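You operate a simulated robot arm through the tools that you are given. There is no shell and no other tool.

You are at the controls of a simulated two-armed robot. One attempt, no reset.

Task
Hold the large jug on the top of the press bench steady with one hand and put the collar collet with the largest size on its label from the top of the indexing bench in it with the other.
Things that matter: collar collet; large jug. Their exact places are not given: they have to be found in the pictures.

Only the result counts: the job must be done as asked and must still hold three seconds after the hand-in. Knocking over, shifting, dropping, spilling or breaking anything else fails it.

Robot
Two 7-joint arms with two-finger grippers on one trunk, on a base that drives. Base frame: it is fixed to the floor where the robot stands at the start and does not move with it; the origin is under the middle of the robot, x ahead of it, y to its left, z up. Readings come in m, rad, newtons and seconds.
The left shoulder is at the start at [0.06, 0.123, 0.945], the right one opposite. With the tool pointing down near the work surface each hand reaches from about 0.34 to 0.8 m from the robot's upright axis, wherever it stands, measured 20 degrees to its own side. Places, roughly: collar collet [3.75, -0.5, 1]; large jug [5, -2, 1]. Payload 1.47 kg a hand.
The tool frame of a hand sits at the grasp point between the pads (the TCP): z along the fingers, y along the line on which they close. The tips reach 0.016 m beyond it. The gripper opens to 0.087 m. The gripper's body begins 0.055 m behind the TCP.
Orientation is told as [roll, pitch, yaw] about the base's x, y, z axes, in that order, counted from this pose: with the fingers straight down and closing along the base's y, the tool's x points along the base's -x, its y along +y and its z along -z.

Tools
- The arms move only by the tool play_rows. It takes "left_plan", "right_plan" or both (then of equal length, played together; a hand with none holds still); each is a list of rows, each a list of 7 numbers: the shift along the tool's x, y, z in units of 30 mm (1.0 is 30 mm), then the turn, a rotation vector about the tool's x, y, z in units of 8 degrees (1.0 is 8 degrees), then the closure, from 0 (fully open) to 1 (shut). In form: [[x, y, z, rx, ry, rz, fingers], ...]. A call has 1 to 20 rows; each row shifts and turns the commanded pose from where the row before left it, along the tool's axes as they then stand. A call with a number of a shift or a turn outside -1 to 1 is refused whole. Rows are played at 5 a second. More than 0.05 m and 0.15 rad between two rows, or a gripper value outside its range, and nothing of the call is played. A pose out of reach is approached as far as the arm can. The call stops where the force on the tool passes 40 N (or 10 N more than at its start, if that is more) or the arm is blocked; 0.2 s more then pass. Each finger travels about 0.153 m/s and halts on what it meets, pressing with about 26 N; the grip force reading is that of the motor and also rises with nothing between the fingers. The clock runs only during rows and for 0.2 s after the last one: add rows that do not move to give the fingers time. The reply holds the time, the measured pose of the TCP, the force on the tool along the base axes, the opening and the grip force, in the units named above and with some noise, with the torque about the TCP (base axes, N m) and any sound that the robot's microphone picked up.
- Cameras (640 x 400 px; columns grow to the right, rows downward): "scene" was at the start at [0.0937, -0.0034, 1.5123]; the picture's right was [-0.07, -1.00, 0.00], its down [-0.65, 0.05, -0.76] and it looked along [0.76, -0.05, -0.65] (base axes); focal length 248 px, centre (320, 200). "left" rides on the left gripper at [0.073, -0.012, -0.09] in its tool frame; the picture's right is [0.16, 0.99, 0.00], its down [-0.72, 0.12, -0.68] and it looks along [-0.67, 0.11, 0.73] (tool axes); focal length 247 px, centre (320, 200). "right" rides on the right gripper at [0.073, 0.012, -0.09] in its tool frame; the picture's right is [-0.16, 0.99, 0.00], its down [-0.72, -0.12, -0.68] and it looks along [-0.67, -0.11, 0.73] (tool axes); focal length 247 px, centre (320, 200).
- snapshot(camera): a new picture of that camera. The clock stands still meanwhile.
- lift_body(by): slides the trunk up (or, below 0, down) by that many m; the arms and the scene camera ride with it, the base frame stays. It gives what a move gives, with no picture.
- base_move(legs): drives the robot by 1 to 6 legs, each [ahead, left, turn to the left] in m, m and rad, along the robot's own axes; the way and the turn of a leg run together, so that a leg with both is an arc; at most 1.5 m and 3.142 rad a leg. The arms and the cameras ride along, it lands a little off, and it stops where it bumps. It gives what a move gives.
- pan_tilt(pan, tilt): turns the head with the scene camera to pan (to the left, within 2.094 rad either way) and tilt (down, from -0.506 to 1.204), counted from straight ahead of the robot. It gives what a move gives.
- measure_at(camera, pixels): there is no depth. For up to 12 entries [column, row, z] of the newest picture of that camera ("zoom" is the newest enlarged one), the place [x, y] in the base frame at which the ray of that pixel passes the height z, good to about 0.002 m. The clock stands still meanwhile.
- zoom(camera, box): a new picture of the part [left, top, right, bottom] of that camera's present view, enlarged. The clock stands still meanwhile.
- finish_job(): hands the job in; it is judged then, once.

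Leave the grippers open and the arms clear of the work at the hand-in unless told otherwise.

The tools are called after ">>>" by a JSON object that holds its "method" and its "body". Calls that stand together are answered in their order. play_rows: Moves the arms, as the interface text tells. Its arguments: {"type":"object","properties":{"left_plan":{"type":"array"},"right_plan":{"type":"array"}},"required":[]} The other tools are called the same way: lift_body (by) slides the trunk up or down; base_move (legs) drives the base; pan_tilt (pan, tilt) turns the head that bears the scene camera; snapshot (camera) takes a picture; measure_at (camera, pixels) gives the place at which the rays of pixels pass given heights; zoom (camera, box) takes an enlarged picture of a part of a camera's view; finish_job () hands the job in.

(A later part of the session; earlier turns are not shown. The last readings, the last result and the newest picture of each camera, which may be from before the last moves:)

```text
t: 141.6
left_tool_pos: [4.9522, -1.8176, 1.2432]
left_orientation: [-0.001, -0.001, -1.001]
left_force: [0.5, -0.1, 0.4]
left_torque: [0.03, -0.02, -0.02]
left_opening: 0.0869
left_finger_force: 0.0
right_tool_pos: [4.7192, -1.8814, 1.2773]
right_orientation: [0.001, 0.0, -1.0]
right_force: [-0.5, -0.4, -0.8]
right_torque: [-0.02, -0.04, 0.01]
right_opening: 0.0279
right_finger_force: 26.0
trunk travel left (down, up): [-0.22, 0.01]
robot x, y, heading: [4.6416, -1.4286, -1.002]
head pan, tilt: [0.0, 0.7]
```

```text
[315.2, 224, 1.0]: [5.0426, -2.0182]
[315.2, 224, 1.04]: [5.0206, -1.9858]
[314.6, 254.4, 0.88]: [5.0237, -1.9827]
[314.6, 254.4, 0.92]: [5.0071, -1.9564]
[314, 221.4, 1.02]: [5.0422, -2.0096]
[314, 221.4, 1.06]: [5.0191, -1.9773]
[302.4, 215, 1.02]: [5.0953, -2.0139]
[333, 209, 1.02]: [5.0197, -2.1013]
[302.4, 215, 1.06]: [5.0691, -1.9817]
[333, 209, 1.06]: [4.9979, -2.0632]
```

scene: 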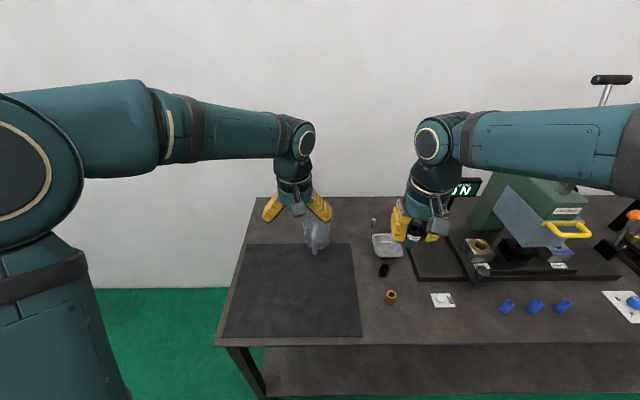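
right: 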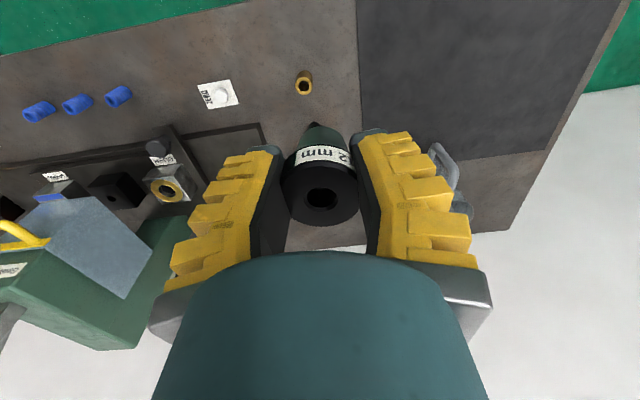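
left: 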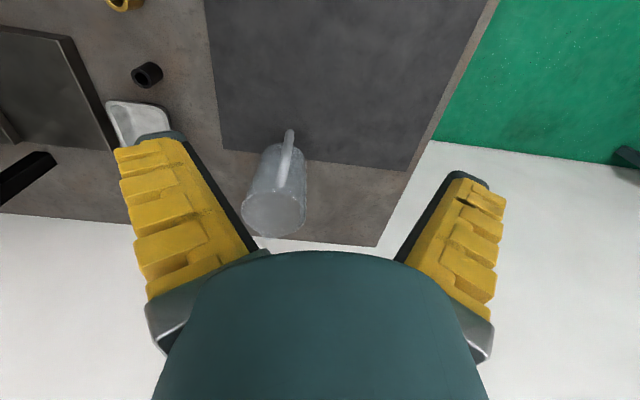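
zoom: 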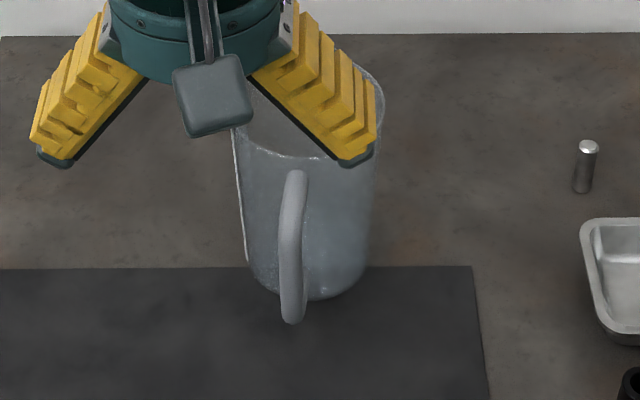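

Triangulation gives: rim centre about [5.046,-2.042] at z≈1.036 (about 0.11 m wide), handle's outer bar near [5.003,-1.955] from z≈0.92 to 1.01, pointing almost straight at me (about 6° left). I'll grip the handle with the left hand tilted forward 50°, so I first yaw it by -0.107 rad and pitch it in place.

>>> {"method": "play_rows", "body": {"left_plan": [[0, 0, 0, 0, 0, 0.767, 0], [0, 0, 0, 0, -0.6, 0, 0], [0, 0, 0, 0, -0.9, 0, 0], [0, 0, 0, 0, -0.95, 0, 0], [0, 0, 0, 0, -0.95, 0, 0], [0, 0, 0, 0, -0.95, 0, 0], [0, 0, 0, 0, -0.95, 0, 0], [0, 0, 0, 0, -0.95, 0, 0], [0, 0, 0, 0, 0, 0, 0], [0, 0, 0, 0, 0, 0, 0]]}}

>>> {"method": "snapshot", "body": {"camera": "left"}}

>>> {"method": "snapshot", "body": {"camera": "scene"}}

```text
t: 143.8
left_tool_pos: [4.9537, -1.8177, 1.2436]
left_orientation: [0.0, -0.876, -1.107]
left_force: [0.4, -1.0, 0.0]
left_torque: [0.0, -0.03, 0.03]
left_opening: 0.0868
left_finger_force: 0.0
right_tool_pos: [4.7179, -1.8816, 1.2772]
right_orientation: [0.0, 0.001, -1.001]
right_force: [1.1, -0.3, -1.7]
right_torque: [0.02, 0.02, 0.03]
right_opening: 0.0279
right_finger_force: 26.4
trunk travel left (down, up): [-0.22, 0.01]
robot x, y, heading: [4.6416, -1.428, -1.0]
head pan, tilt: [0.0, 0.7]
```

```text
taken
```

left: 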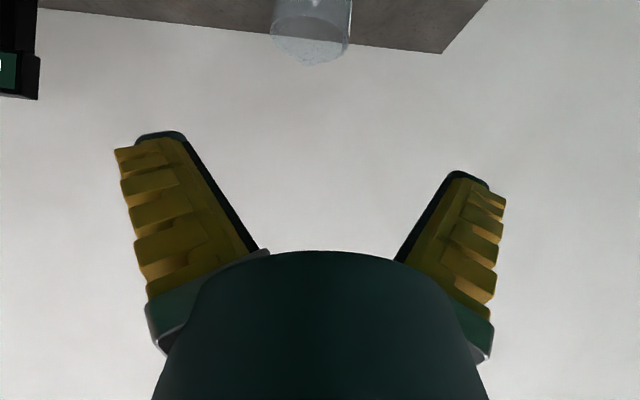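

```text
taken
```

scene: 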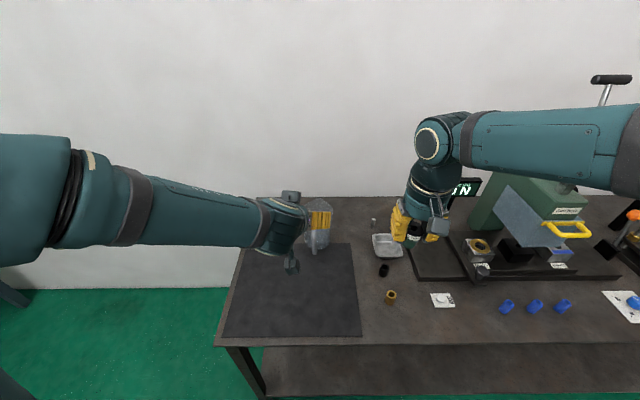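

The hand is tilted (pitch -0.876, yaw -1.107). I move it along a straight line to a pre-grasp point 0.10 m short of the handle bar, [4.971,-1.891,1.029].

>>> {"method": "play_rows", "body": {"left_plan": [[0.491, -0.074, 0.807, 0, 0, 0, 0], [0.491, -0.074, 0.807, 0, 0, 0, 0], [0.491, -0.074, 0.807, 0, 0, 0, 0], [0.491, -0.074, 0.807, 0, 0, 0, 0], [0.491, -0.074, 0.807, 0, 0, 0, 0], [0.491, -0.074, 0.807, 0, 0, 0, 0], [0.491, -0.074, 0.807, 0, 0, 0, 0], [0.491, -0.074, 0.807, 0, 0, 0, 0], [0, 0, 0, 0, 0, 0, 0], [0, 0, 0, 0, 0, 0, 0]]}}

>>> {"method": "snapshot", "body": {"camera": "left"}}

>>> {"method": "snapshot", "body": {"camera": "scene"}}

```text
t: 146.0
left_tool_pos: [4.9701, -1.8901, 1.0294]
left_orientation: [0.0, -0.874, -1.109]
left_force: [1.4, 0.5, 0.6]
left_torque: [-0.04, 0.0, 0.0]
left_opening: 0.0866
left_finger_force: 0.0
right_tool_pos: [4.72, -1.8826, 1.2781]
right_orientation: [0.001, 0.001, -1.002]
right_force: [-0.4, -0.1, -1.6]
right_torque: [0.02, 0.01, -0.01]
right_opening: 0.028
right_finger_force: 26.0
trunk travel left (down, up): [-0.22, 0.01]
robot x, y, heading: [4.6458, -1.4284, -0.997]
head pan, tilt: [0.0, 0.7]
```

```text
taken
```

left: 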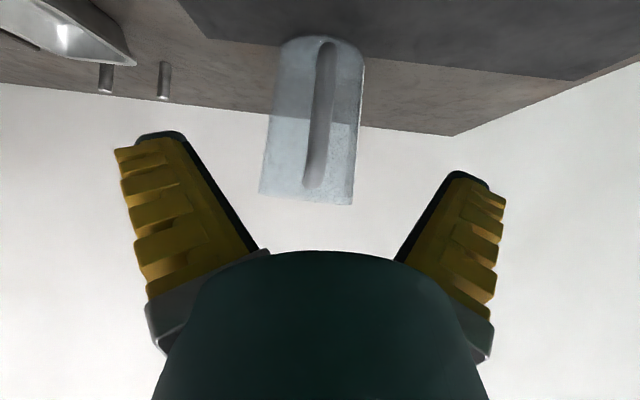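

```text
taken
```

scene: 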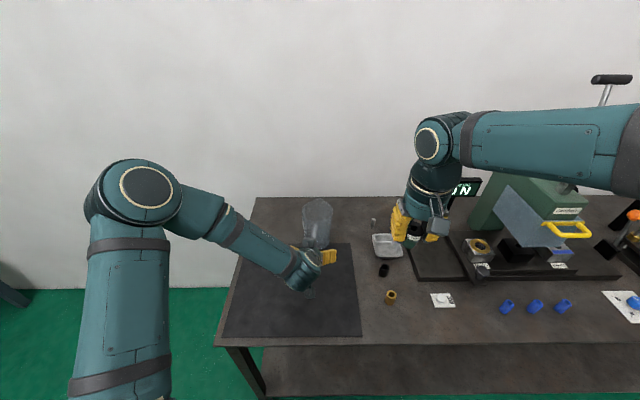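

The handle bar appears centred in the left view (313–327, rows 42–188), lateral error under 2 mm, spanning z≈0.924–1.03. I advance the left hand 0.10 m along its fingers to straddle the bar, gripper open.

>>> {"method": "play_rows", "body": {"left_plan": [[0, 0, 0.667, 0, 0, 0, 0], [0, 0, 0.667, 0, 0, 0, 0], [0, 0, 0.667, 0, 0, 0, 0], [0, 0, 0.667, 0, 0, 0, 0], [0, 0, 0.667, 0, 0, 0, 0], [0, 0, 0, 0, 0, 0, 0]]}}

>>> {"method": "snapshot", "body": {"camera": "left"}}

>>> {"method": "snapshot", "body": {"camera": "scene"}}

>>> {"method": "zoom", "body": {"camera": "scene", "box": [270, 180, 370, 280]}}

```text
t: 147.4
left_tool_pos: [5.0017, -1.9596, 0.965]
left_orientation: [0.001, -0.874, -1.108]
left_force: [1.1, 1.0, -0.1]
left_torque: [-0.04, 0.0, 0.03]
left_opening: 0.0871
left_finger_force: 0.1
right_tool_pos: [4.7172, -1.8817, 1.2766]
right_orientation: [0.001, 0.0, -1.002]
right_force: [-0.1, 0.1, -0.4]
right_torque: [0.02, 0.02, 0.03]
right_opening: 0.0281
right_finger_force: 26.0
trunk travel left (down, up): [-0.22, 0.01]
robot x, y, heading: [4.6444, -1.4287, -0.999]
head pan, tilt: [0.0, 0.7]
```

```text
taken
```

left: 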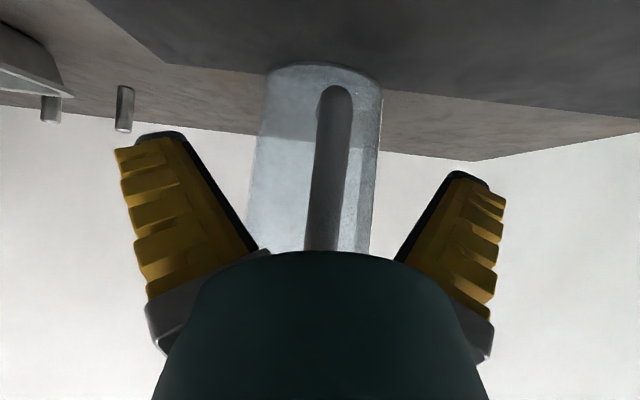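

```text
taken
```

scene: 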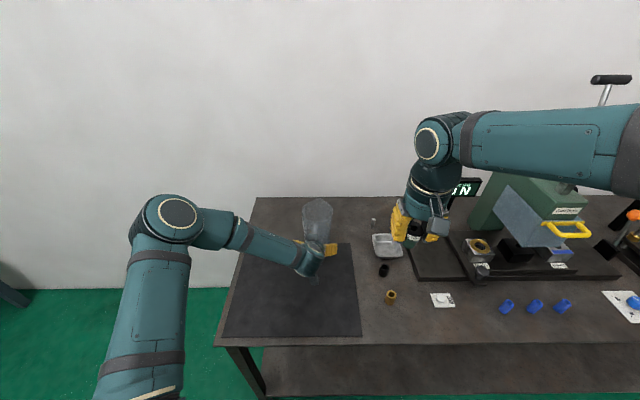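

```text
4.00 times, centred on (320, 230) of scene
```

zoom: 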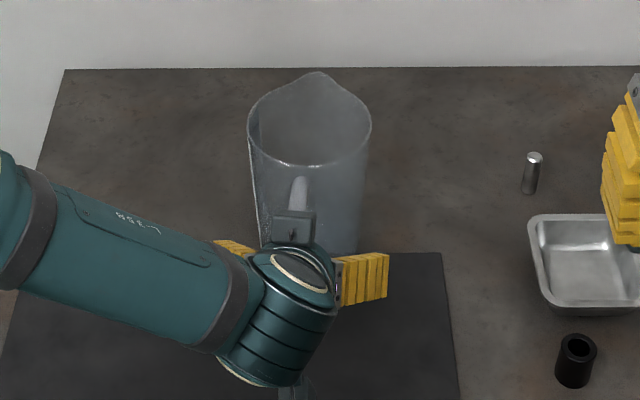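

The fingers straddle the bar. I zoom to measure how well it is centred between them (TCP projects to about (320,185)).

>>> {"method": "zoom", "body": {"camera": "left", "box": [256, 60, 400, 260]}}

```text
2.00 times, centred on (328, 160) of left
```

zoom: 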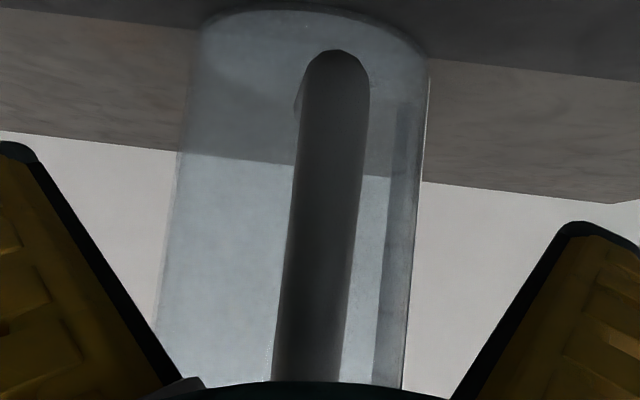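

The bar is about 0.0155 m wide and sits 4 mm to the left of the finger centre, with the jug axis in the same plane. I shift the hand 4 mm left, then close slowly in steps.

>>> {"method": "play_rows", "body": {"left_plan": [[0, 0.14, 0, 0, 0, 0, 0], [0, 0, 0, 0, 0, 0, 0.3], [0, 0, 0, 0, 0, 0, 0.5], [0, 0, 0, 0, 0, 0, 0.6], [0, 0, 0, 0, 0, 0, 0.68], [0, 0, 0, 0, 0, 0, 0.72]]}}

>>> {"method": "snapshot", "body": {"camera": "left"}}

```text
t: 148.8
left_tool_pos: [5.008, -1.9591, 0.9653]
left_orientation: [0.0, -0.873, -1.11]
left_force: [0.7, 1.3, -0.3]
left_torque: [0.01, -0.03, 0.01]
left_opening: 0.0304
left_finger_force: 4.7
right_tool_pos: [4.718, -1.8812, 1.2771]
right_orientation: [0.002, 0.001, -1.001]
right_force: [-0.4, -0.2, -2.4]
right_torque: [0.0, 0.0, -0.01]
right_opening: 0.0278
right_finger_force: 25.8
trunk travel left (down, up): [-0.22, 0.01]
robot x, y, heading: [4.6438, -1.4279, -0.999]
head pan, tilt: [0.0, 0.7]
```

```text
taken
```

left: 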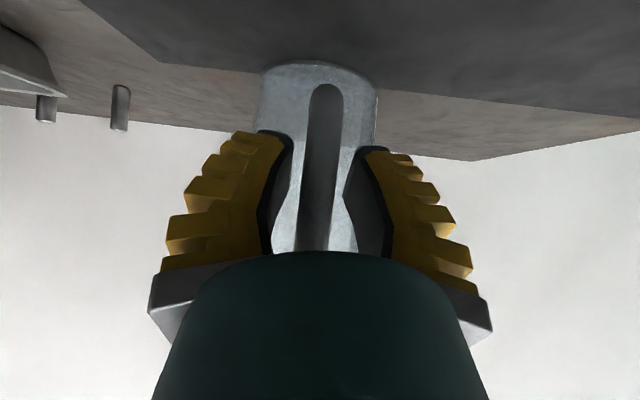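

I zoom in to check the remaining gaps on each side of the bar.

>>> {"method": "zoom", "body": {"camera": "left", "box": [240, 110, 400, 250]}}

```text
2.86 times, centred on (320, 180) of left
```

zoom: 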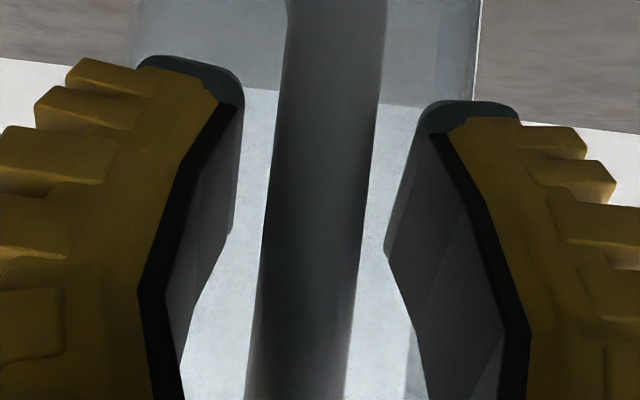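

The bar is nearly centred (gaps about 5 and 4 mm). I finish closing in small steps to a firm hold.

>>> {"method": "play_rows", "body": {"left_plan": [[0, -0.025, 0, 0, 0, 0, 0.74], [0, 0, 0, 0, 0, 0, 0.77], [0, 0, 0, 0, 0, 0, 0.8], [0, 0, 0, 0, 0, 0, 0.83], [0, 0, 0, 0, 0, 0, 0.86], [0, 0, 0, 0, 0, 0, 0.89], [0, 0, 0, 0, 0, 0, 0.92], [0, 0, 0, 0, 0, 0, 0.95], [0, 0, 0, 0, 0, 0, 0.98], [0, 0, 0, 0, 0, 0, 1], [0, 0, 0, 0, 0, 0, 1]]}}

>>> {"method": "snapshot", "body": {"camera": "left"}}

>>> {"method": "zoom", "body": {"camera": "scene", "box": [270, 180, 370, 280]}}

```text
t: 151.2
left_tool_pos: [5.0055, -1.9568, 0.9649]
left_orientation: [0.0, -0.875, -1.109]
left_force: [-1.4, 3.6, 6.6]
left_torque: [-0.17, -0.11, -0.01]
left_opening: 0.0108
left_finger_force: 26.4
right_tool_pos: [4.7174, -1.881, 1.2766]
right_orientation: [0.0, 0.0, -1.002]
right_force: [1.1, -0.5, -1.6]
right_torque: [-0.02, -0.01, -0.01]
right_opening: 0.028
right_finger_force: 25.9
trunk travel left (down, up): [-0.22, 0.01]
robot x, y, heading: [4.6453, -1.4259, -0.998]
head pan, tilt: [0.0, 0.7]
```

```text
taken
```

left: 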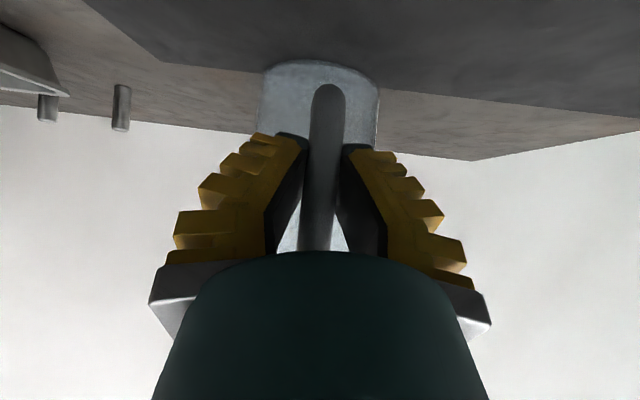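

```text
4.00 times, centred on (320, 230) of scene
```

zoom: 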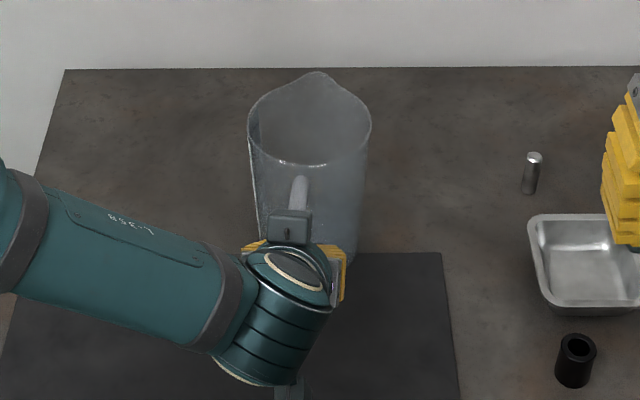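

The handle is gripped (26 N, opening 0.011) and the jug has not visibly moved. I measure the rim in the scene view again for the right hand's target.

>>> {"method": "measure_at", "body": {"camera": "scene", "pixels": [[302, 211.2, 1.036], [332.8, 211.2, 1.036], [317.4, 211.2, 1.036], [317.5, 221.5, 1.036], [317.4, 201, 1.036], [319.5, 198, 1.036]]}}

>>> {"method": "snapshot", "body": {"camera": "right"}}

```text
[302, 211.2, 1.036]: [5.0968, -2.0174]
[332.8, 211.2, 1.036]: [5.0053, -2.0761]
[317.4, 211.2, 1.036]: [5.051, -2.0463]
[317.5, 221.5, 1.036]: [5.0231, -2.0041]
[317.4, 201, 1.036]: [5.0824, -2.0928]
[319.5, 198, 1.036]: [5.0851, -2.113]
```

```text
taken
```

right: 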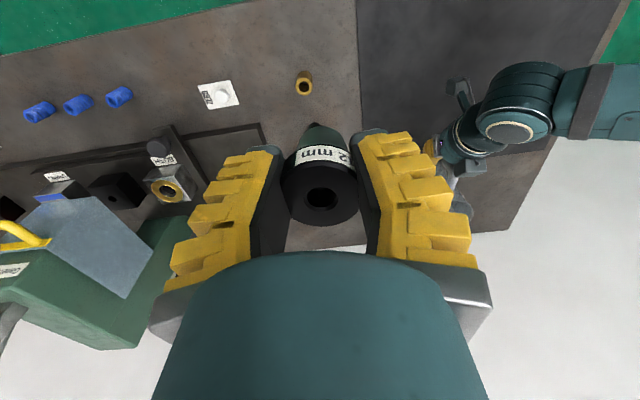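

The rim centre is about [5.05,-2.046], inner width about 0.105 m. Before bringing the collet over, I zoom on the right hand to judge how wide the fingers are around the collet.

>>> {"method": "zoom", "body": {"camera": "scene", "box": [380, 170, 476, 260]}}

>>> {"method": "zoom", "body": {"camera": "right", "box": [150, 110, 490, 322]}}

```text
4.44 times, centred on (428, 215) of scene
```

zoom: 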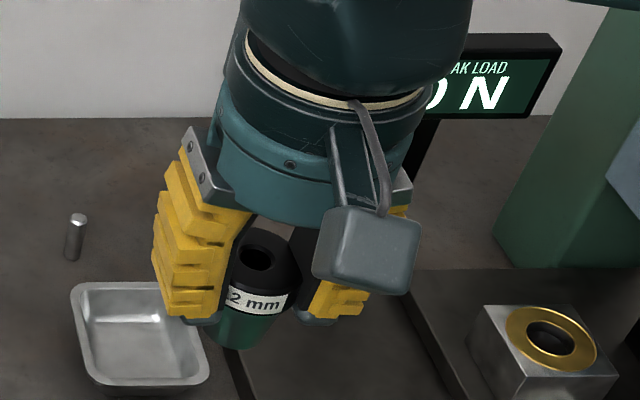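

```text
1.88 times, centred on (320, 216) of right
```

zoom: 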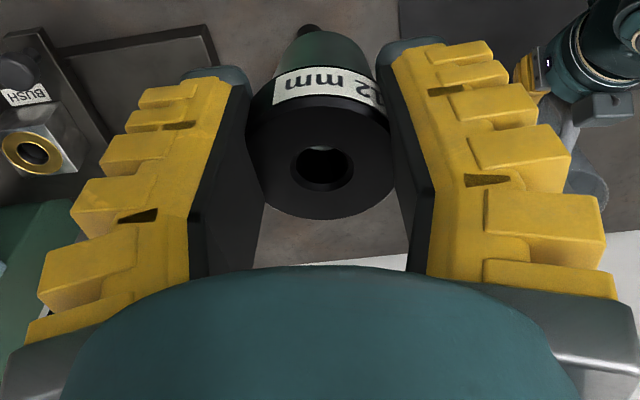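

I check where the load display's post (scene ≈(448,212)) stands, since the right hand will move forward near it.

>>> {"method": "measure_at", "body": {"camera": "scene", "pixels": [[448, 212, 0.876], [448, 212, 1.0], [452, 190, 1.1], [452, 190, 1.0], [388, 246, 0.93], [374, 222, 0.92]]}}

```text
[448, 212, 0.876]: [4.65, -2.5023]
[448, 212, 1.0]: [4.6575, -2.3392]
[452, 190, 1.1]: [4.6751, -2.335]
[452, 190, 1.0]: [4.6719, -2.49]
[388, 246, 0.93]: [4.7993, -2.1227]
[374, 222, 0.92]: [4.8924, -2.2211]
```

The display is at lateral -0.51, well clear. I move the right hand 0.313 m forward, staying 0.18 m to the right of the jug, while lowering to z≈1.12.

>>> {"method": "play_rows", "body": {"right_plan": [[-0.869, 0, 0.436, 0, 0, 0, 1], [-0.869, 0, 0.436, 0, 0, 0, 1], [-0.869, 0, 0.436, 0, 0, 0, 1], [-0.869, 0, 0.436, 0, 0, 0, 1], [-0.869, 0, 0.436, 0, 0, 0, 1], [-0.869, 0, 0.436, 0, 0, 0, 1], [-0.869, 0, 0.436, 0, 0, 0, 1], [-0.869, 0, 0.436, 0, 0, 0, 1], [-0.869, 0, 0.436, 0, 0, 0, 1], [-0.869, 0, 0.436, 0, 0, 0, 1], [-0.869, 0, 0.436, 0, 0, 0, 1], [-0.869, 0, 0.436, 0, 0, 0, 1], [0, 0, 0, 0, 0, 0, 1]], "left_plan": [[0, 0, 0, 0, 0, 0, 1], [0, 0, 0, 0, 0, 0, 1], [0, 0, 0, 0, 0, 0, 1], [0, 0, 0, 0, 0, 0, 1], [0, 0, 0, 0, 0, 0, 1], [0, 0, 0, 0, 0, 0, 1], [0, 0, 0, 0, 0, 0, 1], [0, 0, 0, 0, 0, 0, 1], [0, 0, 0, 0, 0, 0, 1], [0, 0, 0, 0, 0, 0, 1], [0, 0, 0, 0, 0, 0, 1], [0, 0, 0, 0, 0, 0, 1], [0, 0, 0, 0, 0, 0, 1]]}}

>>> {"method": "snapshot", "body": {"camera": "scene"}}

>>> {"method": "snapshot", "body": {"camera": "right"}}

```text
t: 154.0
left_tool_pos: [5.0041, -1.9588, 0.9664]
left_orientation: [-0.002, -0.873, -1.109]
left_force: [-0.6, 1.7, 5.9]
left_torque: [-0.12, -0.05, 0.0]
left_opening: 0.0099
left_finger_force: 25.9
right_tool_pos: [4.8851, -2.1441, 1.1216]
right_orientation: [0.001, 0.001, -1.0]
right_force: [0.0, 0.7, -0.2]
right_torque: [0.0, 0.0, 0.01]
right_opening: 0.0276
right_finger_force: 26.6
trunk travel left (down, up): [-0.22, 0.01]
robot x, y, heading: [4.6453, -1.4273, -1.005]
head pan, tilt: [0.0, 0.7]
```

```text
taken
```

scene: 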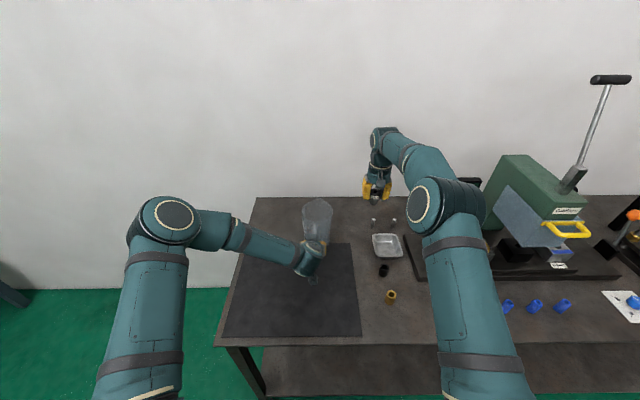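

```text
taken
```

right: 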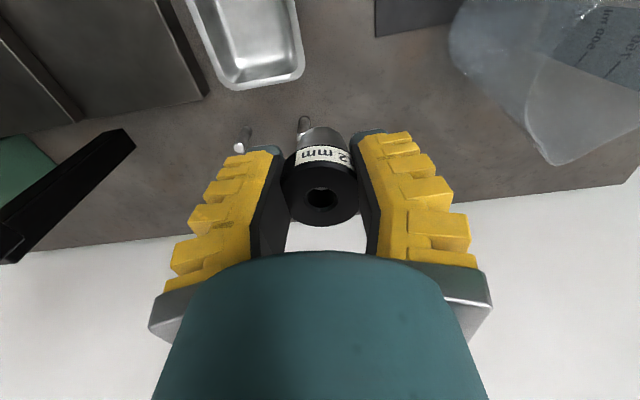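

The right hand is beside the jug at z=1.1216, needing 0.192 m to the left. I move 0.12 m first and check the view.

>>> {"method": "play_rows", "body": {"right_plan": [[0, 0.8, 0, 0, 0, 0, 1], [0, 0.8, 0, 0, 0, 0, 1], [0, 0.8, 0, 0, 0, 0, 1], [0, 0.8, 0, 0, 0, 0, 1], [0, 0.8, 0, 0, 0, 0, 1], [0, 0, 0, 0, 0, 0, 1]], "left_plan": [[0, 0, 0, 0, 0, 0, 1], [0, 0, 0, 0, 0, 0, 1], [0, 0, 0, 0, 0, 0, 1], [0, 0, 0, 0, 0, 0, 1], [0, 0, 0, 0, 0, 0, 1], [0, 0, 0, 0, 0, 0, 1]]}}

>>> {"method": "snapshot", "body": {"camera": "scene"}}

>>> {"method": "snapshot", "body": {"camera": "right"}}

```text
t: 155.4
left_tool_pos: [5.0053, -1.9575, 0.9652]
left_orientation: [0.0, -0.875, -1.109]
left_force: [-0.9, 2.3, 4.6]
left_torque: [-0.09, -0.04, 0.01]
left_opening: 0.0098
left_finger_force: 26.4
right_tool_pos: [4.9884, -2.0793, 1.1183]
right_orientation: [0.002, 0.001, -1.002]
right_force: [0.4, 0.7, -1.3]
right_torque: [0.04, 0.0, -0.02]
right_opening: 0.0277
right_finger_force: 26.3
trunk travel left (down, up): [-0.22, 0.01]
robot x, y, heading: [4.6405, -1.4265, -1.005]
head pan, tilt: [0.0, 0.7]
```

```text
taken
```

scene: 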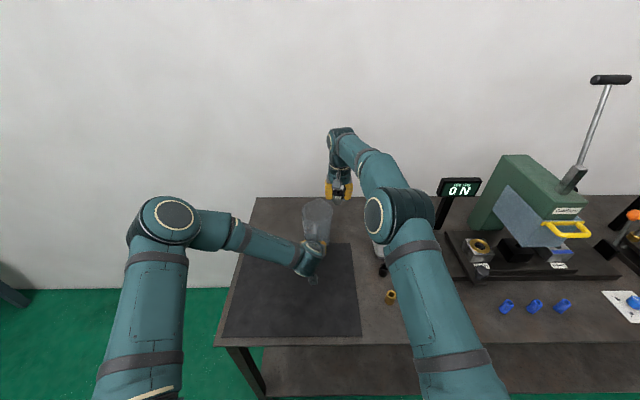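

```text
taken
```

right: 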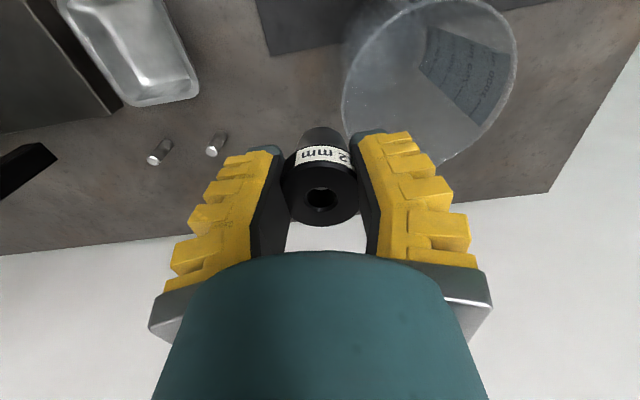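

The jug rim is visible in the right view: left edge about (343,105), right edge (517,55), near edge around (400,8), spout (440,165). I measure these on the rim plane z=1.043.

>>> {"method": "measure_at", "body": {"camera": "right", "pixels": [[342, 110, 1.043], [517, 55, 1.043], [500, 110, 1.043], [400, 10, 1.043], [470, 2, 1.043], [365, 45, 1.043], [440, 165, 1.043], [478, 140, 1.043]]}}

>>> {"method": "zoom", "body": {"camera": "right", "box": [320, 0, 540, 180]}}

```text
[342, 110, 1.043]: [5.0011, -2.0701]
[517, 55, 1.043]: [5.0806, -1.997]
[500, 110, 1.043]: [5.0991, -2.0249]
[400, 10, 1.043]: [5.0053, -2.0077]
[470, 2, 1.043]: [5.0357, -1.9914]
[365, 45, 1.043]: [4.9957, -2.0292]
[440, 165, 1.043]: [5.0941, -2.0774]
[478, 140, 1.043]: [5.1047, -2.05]
```

```text
2.22 times, centred on (430, 90) of right
```

zoom: 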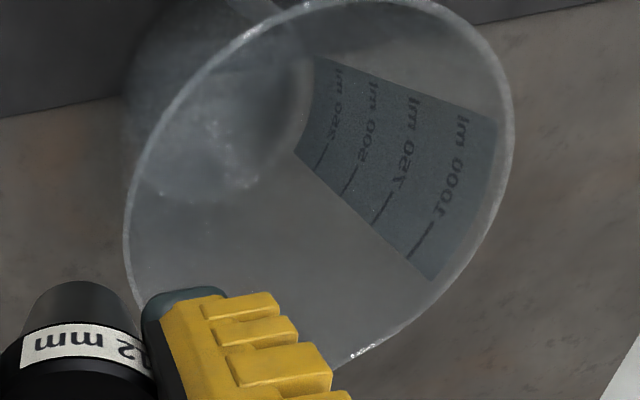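

I fit the rim circle with better points from the zoom.

>>> {"method": "measure_at", "body": {"camera": "right", "pixels": [[342.3, 108, 1.043], [360.3, 54, 1.043], [394, 18, 1.043], [434.6, 2.3, 1.043], [517, 54, 1.043], [506.7, 103.6, 1.043], [484, 132.8, 1.043], [452.6, 156.7, 1.043], [502, 25, 1.043], [480, 6, 1.043]]}}

```text
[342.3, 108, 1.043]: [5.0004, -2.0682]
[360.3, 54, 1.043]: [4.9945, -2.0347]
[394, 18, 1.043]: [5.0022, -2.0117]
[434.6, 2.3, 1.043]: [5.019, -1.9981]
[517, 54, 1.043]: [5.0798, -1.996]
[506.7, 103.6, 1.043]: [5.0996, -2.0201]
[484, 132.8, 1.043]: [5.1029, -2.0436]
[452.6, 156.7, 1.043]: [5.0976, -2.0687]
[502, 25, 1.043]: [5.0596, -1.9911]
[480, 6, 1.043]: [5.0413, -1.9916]
```

The circle fit gives rim centre [5.049,-2.044], outer radius 0.0545. I move the right hand the remaining 0.071 m left and 2 mm ahead, still above the rim.

>>> {"method": "play_rows", "body": {"right_plan": [[-0.022, 0.6, 0, 0, 0, 0, 1], [-0.022, 0.6, 0, 0, 0, 0, 1], [-0.022, 0.6, 0, 0, 0, 0, 1], [0, 0.553, 0, 0, 0, 0, 1], [0, 0, 0, 0, 0, 0, 1]], "left_plan": [[0, 0, 0, 0, 0, 0, 1], [0, 0, 0, 0, 0, 0, 1], [0, 0, 0, 0, 0, 0, 1], [0, 0, 0, 0, 0, 0, 1], [0, 0, 0, 0, 0, 0, 1]]}}

>>> {"method": "snapshot", "body": {"camera": "right"}}

>>> {"method": "zoom", "body": {"camera": "scene", "box": [270, 120, 400, 280]}}

```text
t: 156.6
left_tool_pos: [5.0054, -1.9586, 0.965]
left_orientation: [0.001, -0.873, -1.109]
left_force: [-0.2, 2.1, 5.6]
left_torque: [-0.04, -0.03, 0.03]
left_opening: 0.0098
left_finger_force: 26.0
right_tool_pos: [5.0463, -2.0396, 1.1179]
right_orientation: [0.001, -0.001, -1.001]
right_force: [0.3, 0.3, -0.5]
right_torque: [-0.03, 0.01, -0.01]
right_opening: 0.0278
right_finger_force: 26.2
right hand out of reach, approached as far as the arm can: row 4
trunk travel left (down, up): [-0.22, 0.01]
robot x, y, heading: [4.643, -1.4239, -1.0]
head pan, tilt: [0.0, 0.7]
```

```text
taken
```

right: 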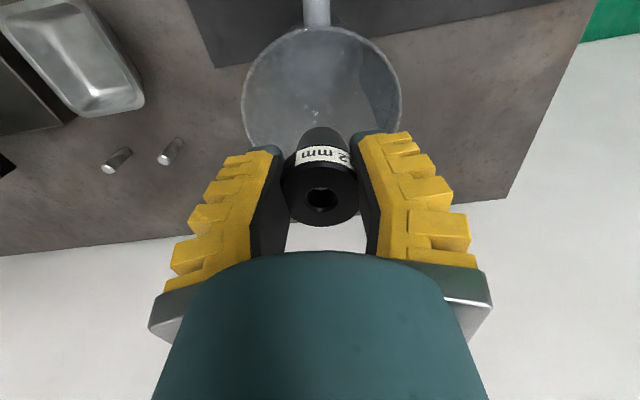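

```text
2.50 times, centred on (335, 200) of scene
```

zoom: 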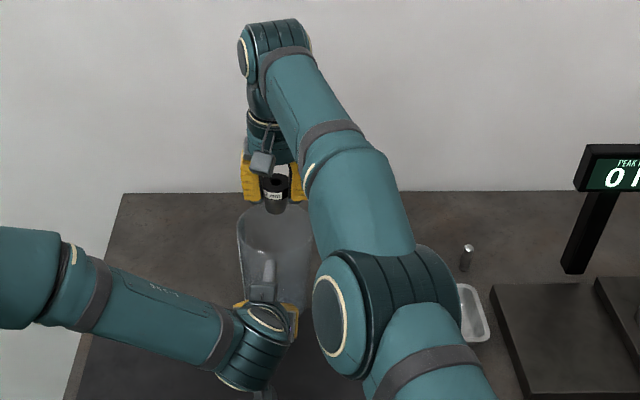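

The hand stopped 5 mm short at the reach limit at this height; lower down it comes within reach. I lower 0.045 m with 5 mm forward, then re-check.

>>> {"method": "play_rows", "body": {"right_plan": [[0, 0, 0.5, 0, 0, 0, 1], [-0.06, 0, 0.5, 0, 0, 0, 1], [-0.1, 0, 0.5, 0, 0, 0, 1], [0, 0, 0, 0, 0, 0, 1]], "left_plan": [[0, 0, 0, 0, 0, 0, 1], [0, 0, 0, 0, 0, 0, 1], [0, 0, 0, 0, 0, 0, 1], [0, 0, 0, 0, 0, 0, 1]]}}

>>> {"method": "snapshot", "body": {"camera": "right"}}

>>> {"method": "zoom", "body": {"camera": "scene", "box": [280, 160, 370, 250]}}

```text
t: 157.6
left_tool_pos: [5.0057, -1.9586, 0.9647]
left_orientation: [0.0, -0.875, -1.107]
left_force: [-0.3, 1.5, 5.1]
left_torque: [-0.06, -0.03, 0.01]
left_opening: 0.0097
left_finger_force: 26.0
right_tool_pos: [5.048, -2.043, 1.0754]
right_orientation: [0.001, 0.0, -1.003]
right_force: [0.1, 0.1, -2.1]
right_torque: [-0.01, 0.01, -0.02]
right_opening: 0.0278
right_finger_force: 25.6
trunk travel left (down, up): [-0.22, 0.01]
robot x, y, heading: [4.643, -1.429, -0.998]
head pan, tilt: [0.0, 0.7]
```

```text
taken
```

right: 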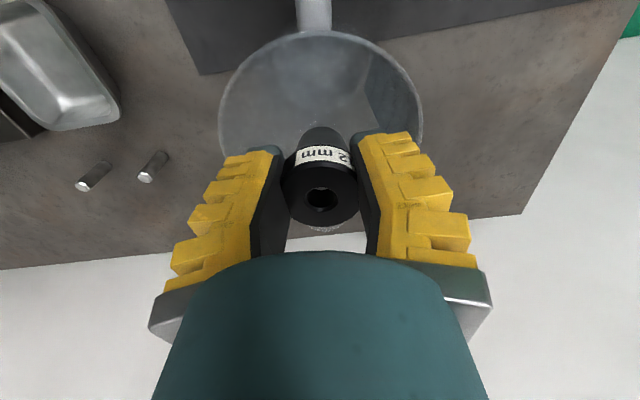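

```text
4.44 times, centred on (325, 205) of scene
```

zoom: 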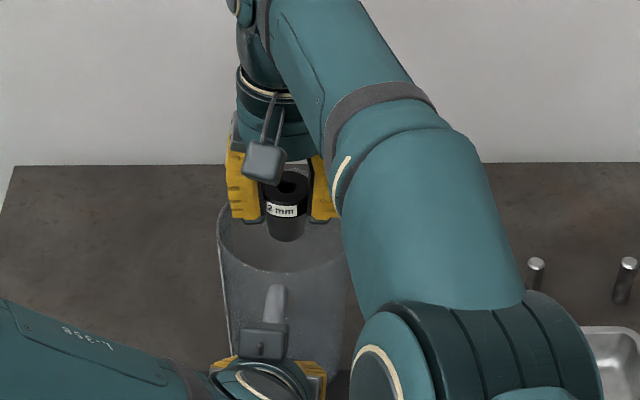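

The collet is centred over the jug with its lower end already 12 mm inside the rim. I lower another 0.03 m in small steps.

>>> {"method": "play_rows", "body": {"right_plan": [[0, 0, 0.34, 0, 0, 0, 1], [0, 0, 0.33, 0, 0, 0, 1], [0, 0, 0.33, 0, 0, 0, 1], [0, 0, 0, 0, 0, 0, 1]], "left_plan": [[0, 0, 0, 0, 0, 0, 1], [0, 0, 0, 0, 0, 0, 1], [0, 0, 0, 0, 0, 0, 1], [0, 0, 0, 0, 0, 0, 1]]}}

>>> {"method": "snapshot", "body": {"camera": "right"}}

>>> {"method": "zoom", "body": {"camera": "scene", "box": [280, 160, 370, 250]}}

```text
t: 158.6
left_tool_pos: [5.006, -1.959, 0.9652]
left_orientation: [0.0, -0.874, -1.109]
left_force: [-0.1, 2.5, 5.1]
left_torque: [-0.06, -0.07, 0.01]
left_opening: 0.0093
left_finger_force: 25.9
right_tool_pos: [5.0484, -2.0427, 1.0457]
right_orientation: [-0.001, 0.001, -1.0]
right_force: [-0.3, -0.2, -0.7]
right_torque: [-0.03, 0.01, 0.01]
right_opening: 0.0275
right_finger_force: 26.2
trunk travel left (down, up): [-0.22, 0.01]
robot x, y, heading: [4.6414, -1.4307, -0.998]
head pan, tilt: [0.0, 0.7]
```

```text
taken
```

right: 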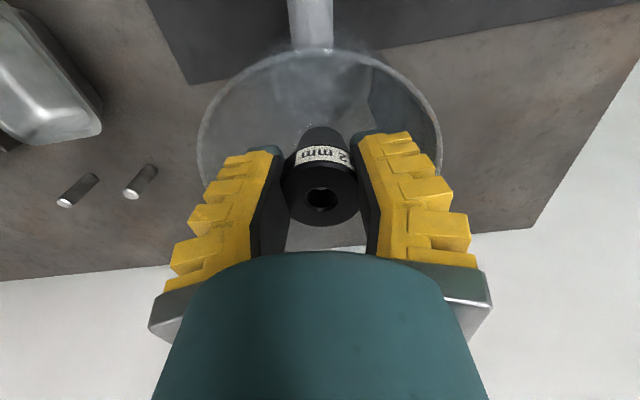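

```text
4.44 times, centred on (325, 205) of scene
```

zoom: 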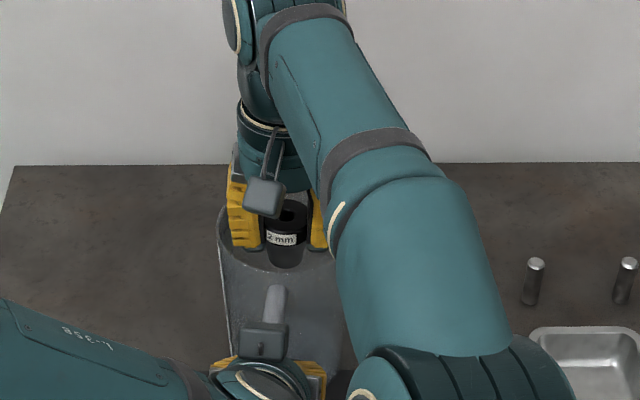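

The collet and fingers are inside the rim with several mm of margin on each side. I lower a further 0.025 m in small steps to shorten the fall, watching the force.

>>> {"method": "play_rows", "body": {"right_plan": [[0, 0, 0.2, 0, 0, 0, 1], [0, 0, 0.2, 0, 0, 0, 1], [0, 0, 0.2, 0, 0, 0, 1], [0, 0, 0.2, 0, 0, 0, 1], [0, 0, 0, 0, 0, 0, 1]], "left_plan": [[0, 0, 0, 0, 0, 0, 1], [0, 0, 0, 0, 0, 0, 1], [0, 0, 0, 0, 0, 0, 1], [0, 0, 0, 0, 0, 0, 1], [0, 0, 0, 0, 0, 0, 1]]}}

>>> {"method": "snapshot", "body": {"camera": "right"}}

>>> {"method": "snapshot", "body": {"camera": "left"}}

>>> {"method": "zoom", "body": {"camera": "scene", "box": [280, 160, 370, 250]}}

```text
t: 159.8
left_tool_pos: [5.0066, -1.959, 0.9657]
left_orientation: [0.0, -0.876, -1.108]
left_force: [-0.8, 0.8, 4.7]
left_torque: [-0.07, -0.04, 0.02]
left_opening: 0.0092
left_finger_force: 25.9
right_tool_pos: [5.0467, -2.0447, 1.0198]
right_orientation: [0.0, 0.001, -1.002]
right_force: [0.3, 0.1, -2.0]
right_torque: [-0.01, -0.04, 0.0]
right_opening: 0.0277
right_finger_force: 26.1
trunk travel left (down, up): [-0.22, 0.01]
robot x, y, heading: [4.6412, -1.429, -1.002]
head pan, tilt: [0.0, 0.7]
```

```text
taken
```

right: 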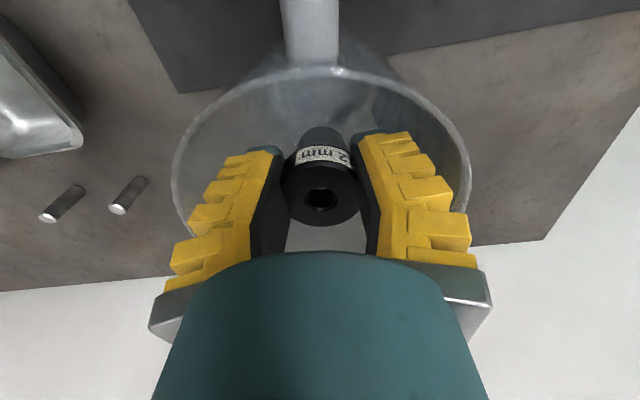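

```text
taken
```

left: 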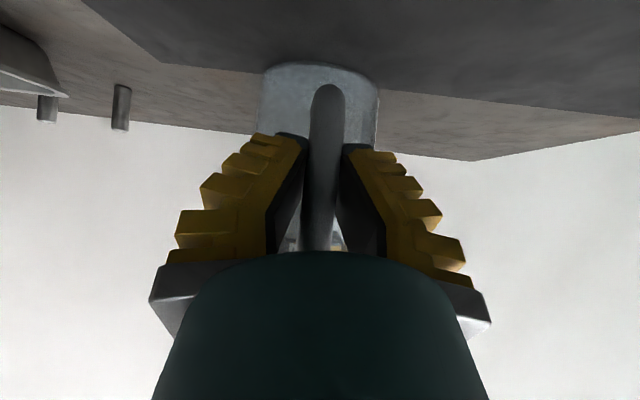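

```text
4.44 times, centred on (325, 205) of scene
```

zoom: 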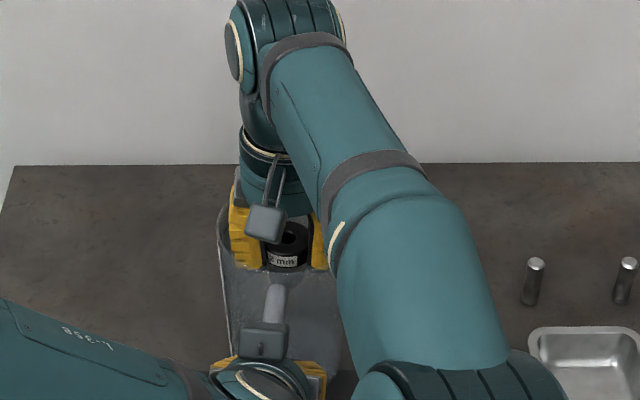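

The hand is centred in the rim with no contact forces. I now open the right fingers just a little, in steps, to let the collet drop inside, while the left hand holds the jug.

>>> {"method": "play_rows", "body": {"right_plan": [[0, 0, 0, 0, 0, 0, 0.66], [0, 0, 0, 0, 0, 0, 0.63], [0, 0, 0, 0, 0, 0, 0.6], [0, 0, 0, 0, 0, 0, 0.6]], "left_plan": [[0, 0, 0, 0, 0, 0, 1], [0, 0, 0, 0, 0, 0, 1], [0, 0, 0, 0, 0, 0, 1], [0, 0, 0, 0, 0, 0, 1]]}}

>>> {"method": "snapshot", "body": {"camera": "right"}}

>>> {"method": "zoom", "body": {"camera": "scene", "box": [280, 160, 370, 250]}}

```text
t: 160.8
left_tool_pos: [5.0061, -1.9578, 0.9655]
left_orientation: [-0.001, -0.874, -1.11]
left_force: [0.7, 0.4, 3.9]
left_torque: [-0.09, -0.06, -0.02]
left_opening: 0.0088
left_finger_force: 26.4
right_tool_pos: [5.0479, -2.0451, 1.0208]
right_orientation: [0.001, 0.0, -1.004]
right_force: [-0.4, -0.3, 0.4]
right_torque: [0.03, 0.0, -0.02]
right_opening: 0.0407
right_finger_force: 4.1
trunk travel left (down, up): [-0.22, 0.01]
robot x, y, heading: [4.6438, -1.4284, -1.002]
head pan, tilt: [0.0, 0.7]
```

```text
taken
```

right: 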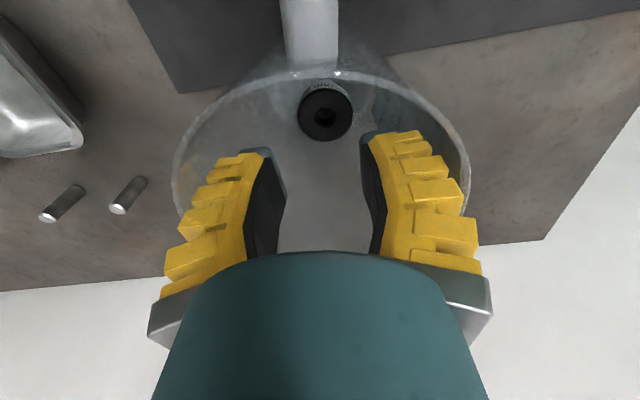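

```text
4.44 times, centred on (325, 205) of scene
```

zoom: 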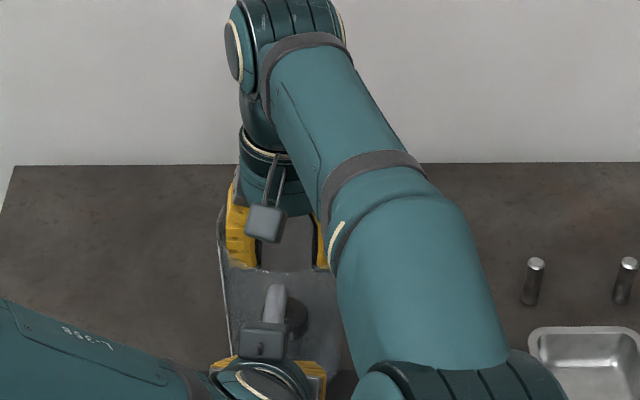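

The collet stands upright on the jug's floor. I raise the right hand straight up 0.09 m with the fingers unchanged, then move it 0.19 m to the right.

>>> {"method": "play_rows", "body": {"right_plan": [[0, 0, -0.4, 0, 0, 0, 0.6], [0, 0, -0.5, 0, 0, 0, 0.6], [0, 0, -0.6, 0, 0, 0, 0.6], [0, 0, -0.7, 0, 0, 0, 0.6], [0, 0, -0.8, 0, 0, 0, 0.6], [0, -0.6, 0, 0, 0, 0, 0.6], [0, -0.8, 0, 0, 0, 0, 0.6], [0, -0.8, 0, 0, 0, 0, 0.6], [0, -0.8, 0, 0, 0, 0, 0.6], [0, -0.8, 0, 0, 0, 0, 0.6], [0, -0.8, 0, 0, 0, 0, 0.6], [0, -0.8, 0, 0, 0, 0, 0.6], [0, -0.8, 0, 0, 0, 0, 0.6], [0, 0, 0, 0, 0, 0, 0.6]], "left_plan": [[0, 0, 0, 0, 0, 0, 1], [0, 0, 0, 0, 0, 0, 1], [0, 0, 0, 0, 0, 0, 1], [0, 0, 0, 0, 0, 0, 1], [0, 0, 0, 0, 0, 0, 1], [0, 0, 0, 0, 0, 0, 1], [0, 0, 0, 0, 0, 0, 1], [0, 0, 0, 0, 0, 0, 1], [0, 0, 0, 0, 0, 0, 1], [0, 0, 0, 0, 0, 0, 1], [0, 0, 0, 0, 0, 0, 1], [0, 0, 0, 0, 0, 0, 1], [0, 0, 0, 0, 0, 0, 1], [0, 0, 0, 0, 0, 0, 1]]}}

>>> {"method": "snapshot", "body": {"camera": "scene"}}

>>> {"method": "zoom", "body": {"camera": "scene", "box": [270, 180, 370, 280]}}

```text
t: 163.8
left_tool_pos: [5.0062, -1.9589, 0.9655]
left_orientation: [-0.002, -0.876, -1.11]
left_force: [-1.5, 0.7, 2.9]
left_torque: [0.01, -0.03, 0.02]
left_opening: 0.0085
left_finger_force: 26.0
right_tool_pos: [4.905, -2.1588, 1.114]
right_orientation: [0.0, 0.001, -0.999]
right_force: [-0.9, 0.3, -0.2]
right_torque: [0.02, -0.01, 0.02]
right_opening: 0.0406
right_finger_force: 4.1
right hand out of reach, approached as far as the arm can: row 5, 7, 8, 9, 11
trunk travel left (down, up): [-0.22, 0.01]
robot x, y, heading: [4.6459, -1.4328, -1.007]
head pan, tilt: [0.0, 0.7]
```

```text
taken
```

scene: 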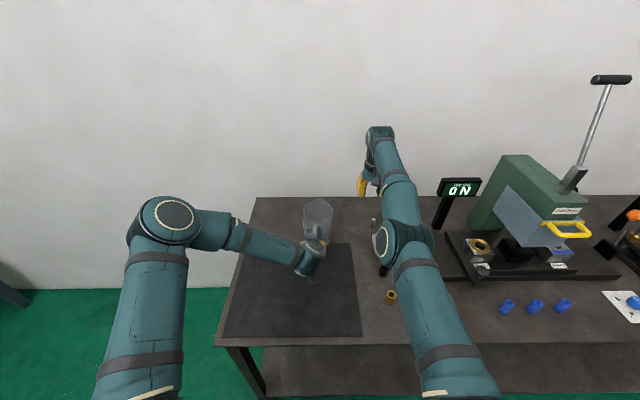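

```text
4.00 times, centred on (320, 230) of scene
```

zoom: 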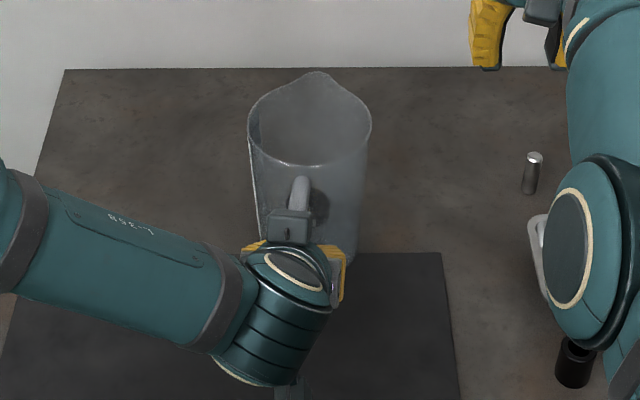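

The jug is unmoved and the right hand is clear of it. I draw the right hand back and up to its earlier travel pose, then open it.

>>> {"method": "play_rows", "body": {"right_plan": [[0.869, 0, -0.3, 0, 0, 0, 0.6], [0.869, 0, -0.3, 0, 0, 0, 0.6], [0.869, 0, -0.3, 0, 0, 0, 0.6], [0.869, 0, -0.3, 0, 0, 0, 0.6], [0.869, 0, -0.3, 0, 0, 0, 0.6], [0.869, 0, -0.3, 0, 0, 0, 0.6], [0.869, 0, -0.3, 0, 0, 0, 0.6], [0.869, 0, -0.3, 0, 0, 0, 0.6], [0.869, 0, -0.3, 0, 0, 0, 0.6], [0.869, 0, -0.3, 0, 0, 0, 0.6], [0.5, 0, 0, 0, 0, 0, 0.6], [0, 0, 0, 0, 0, 0, 0.3], [0, 0, 0, 0, 0, 0, 0]], "left_plan": [[0, 0, 0, 0, 0, 0, 1], [0, 0, 0, 0, 0, 0, 1], [0, 0, 0, 0, 0, 0, 1], [0, 0, 0, 0, 0, 0, 1], [0, 0, 0, 0, 0, 0, 1], [0, 0, 0, 0, 0, 0, 1], [0, 0, 0, 0, 0, 0, 1], [0, 0, 0, 0, 0, 0, 1], [0, 0, 0, 0, 0, 0, 1], [0, 0, 0, 0, 0, 0, 1], [0, 0, 0, 0, 0, 0, 1], [0, 0, 0, 0, 0, 0, 1], [0, 0, 0, 0, 0, 0, 1]]}}

>>> {"method": "snapshot", "body": {"camera": "scene"}}

```text
t: 166.6
left_tool_pos: [5.0052, -1.9586, 0.9655]
left_orientation: [0.0, -0.875, -1.109]
left_force: [0.9, 0.8, 1.8]
left_torque: [0.0, 0.0, -0.02]
left_opening: 0.0083
left_finger_force: 26.1
right_tool_pos: [4.8913, -2.1354, 1.2403]
right_orientation: [0.001, 0.001, -1.002]
right_force: [-0.6, 0.4, -0.5]
right_torque: [0.0, 0.02, 0.0]
right_opening: 0.0868
right_finger_force: 0.0
right hand out of reach, approached as far as the arm can: row 1, 2, 3, 4, 5, 6, 7, 8, 9, 10, 11
trunk travel left (down, up): [-0.22, 0.01]
robot x, y, heading: [4.6456, -1.427, -1.001]
head pan, tilt: [0.0, 0.7]
```

```text
taken
```

scene: 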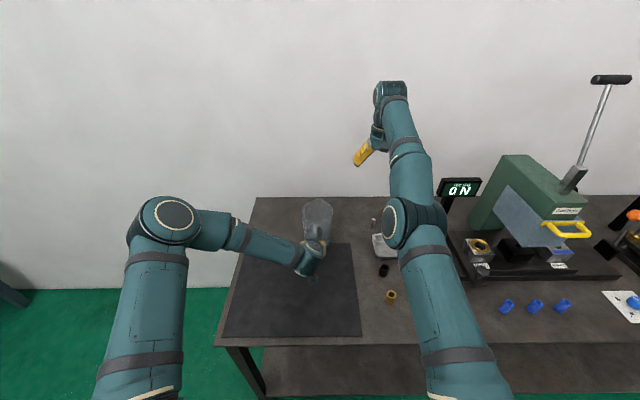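

The right hand opened but did not come back (reported out of reach); it hangs at 0.73 m ahead, z=1.24. I try lowering a little first, then drawing back in small steps.

>>> {"method": "play_rows", "body": {"right_plan": [[0, 0, 0.5, 0, 0, 0, 0], [0, 0, 0.5, 0, 0, 0, 0], [0, 0, 0, 0, 0, 0, 0]], "left_plan": [[0, 0, 0, 0, 0, 0, 1], [0, 0, 0, 0, 0, 0, 1], [0, 0, 0, 0, 0, 0, 1]]}}

>>> {"method": "snapshot", "body": {"camera": "right"}}

```text
t: 167.4
left_tool_pos: [5.0055, -1.9594, 0.9661]
left_orientation: [0.001, -0.874, -1.108]
left_force: [-0.3, 0.5, 3.5]
left_torque: [-0.03, 0.0, -0.03]
left_opening: 0.0077
left_finger_force: 26.1
right_tool_pos: [4.8952, -2.1419, 1.2134]
right_orientation: [-0.001, 0.001, -1.0]
right_force: [-0.8, -0.2, -0.7]
right_torque: [0.02, 0.01, 0.02]
right_opening: 0.0869
right_finger_force: 0.0
right hand out of reach, approached as far as the arm can: row 1, 2
trunk travel left (down, up): [-0.22, 0.01]
robot x, y, heading: [4.6441, -1.4319, -1.002]
head pan, tilt: [0.0, 0.7]
```

```text
taken
```

right: 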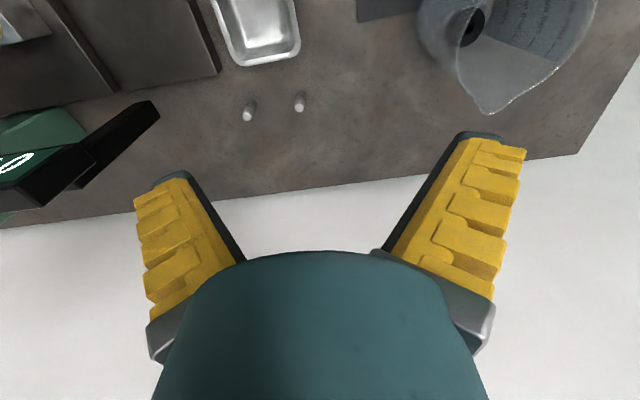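

Still flagged out of reach; lower is where it was reachable before. I lower about 0.1 m to z≈1.11 and then draw back.

>>> {"method": "play_rows", "body": {"right_plan": [[0, 0, 0.7, 0, 0, 0, 0], [0, 0, 0.7, 0, 0, 0, 0], [0, 0, 0.7, 0, 0, 0, 0], [0, 0, 0.7, 0, 0, 0, 0], [0, 0, 0.7, 0, 0, 0, 0], [0, 0, 0, 0, 0, 0, 0]], "left_plan": [[0, 0, 0, 0, 0, 0, 1], [0, 0, 0, 0, 0, 0, 1], [0, 0, 0, 0, 0, 0, 1], [0, 0, 0, 0, 0, 0, 1], [0, 0, 0, 0, 0, 0, 1], [0, 0, 0, 0, 0, 0, 1]]}}

>>> {"method": "snapshot", "body": {"camera": "scene"}}

```text
t: 168.8
left_tool_pos: [5.0054, -1.9589, 0.9656]
left_orientation: [-0.001, -0.873, -1.109]
left_force: [-0.4, 0.5, 2.9]
left_torque: [-0.05, -0.03, -0.02]
left_opening: 0.0081
left_finger_force: 25.6
right_tool_pos: [4.9051, -2.1591, 1.1132]
right_orientation: [0.001, 0.002, -1.003]
right_force: [0.7, -0.5, 0.5]
right_torque: [0.03, -0.02, -0.01]
right_opening: 0.087
right_finger_force: 0.1
right hand out of reach, approached as far as the arm can: row 1, 2, 3, 4, 5
trunk travel left (down, up): [-0.22, 0.01]
robot x, y, heading: [4.6433, -1.4316, -1.001]
head pan, tilt: [0.0, 0.7]
```

```text
taken
```

scene: 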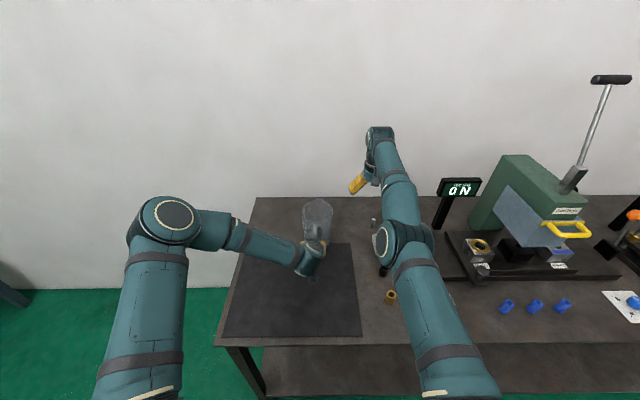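

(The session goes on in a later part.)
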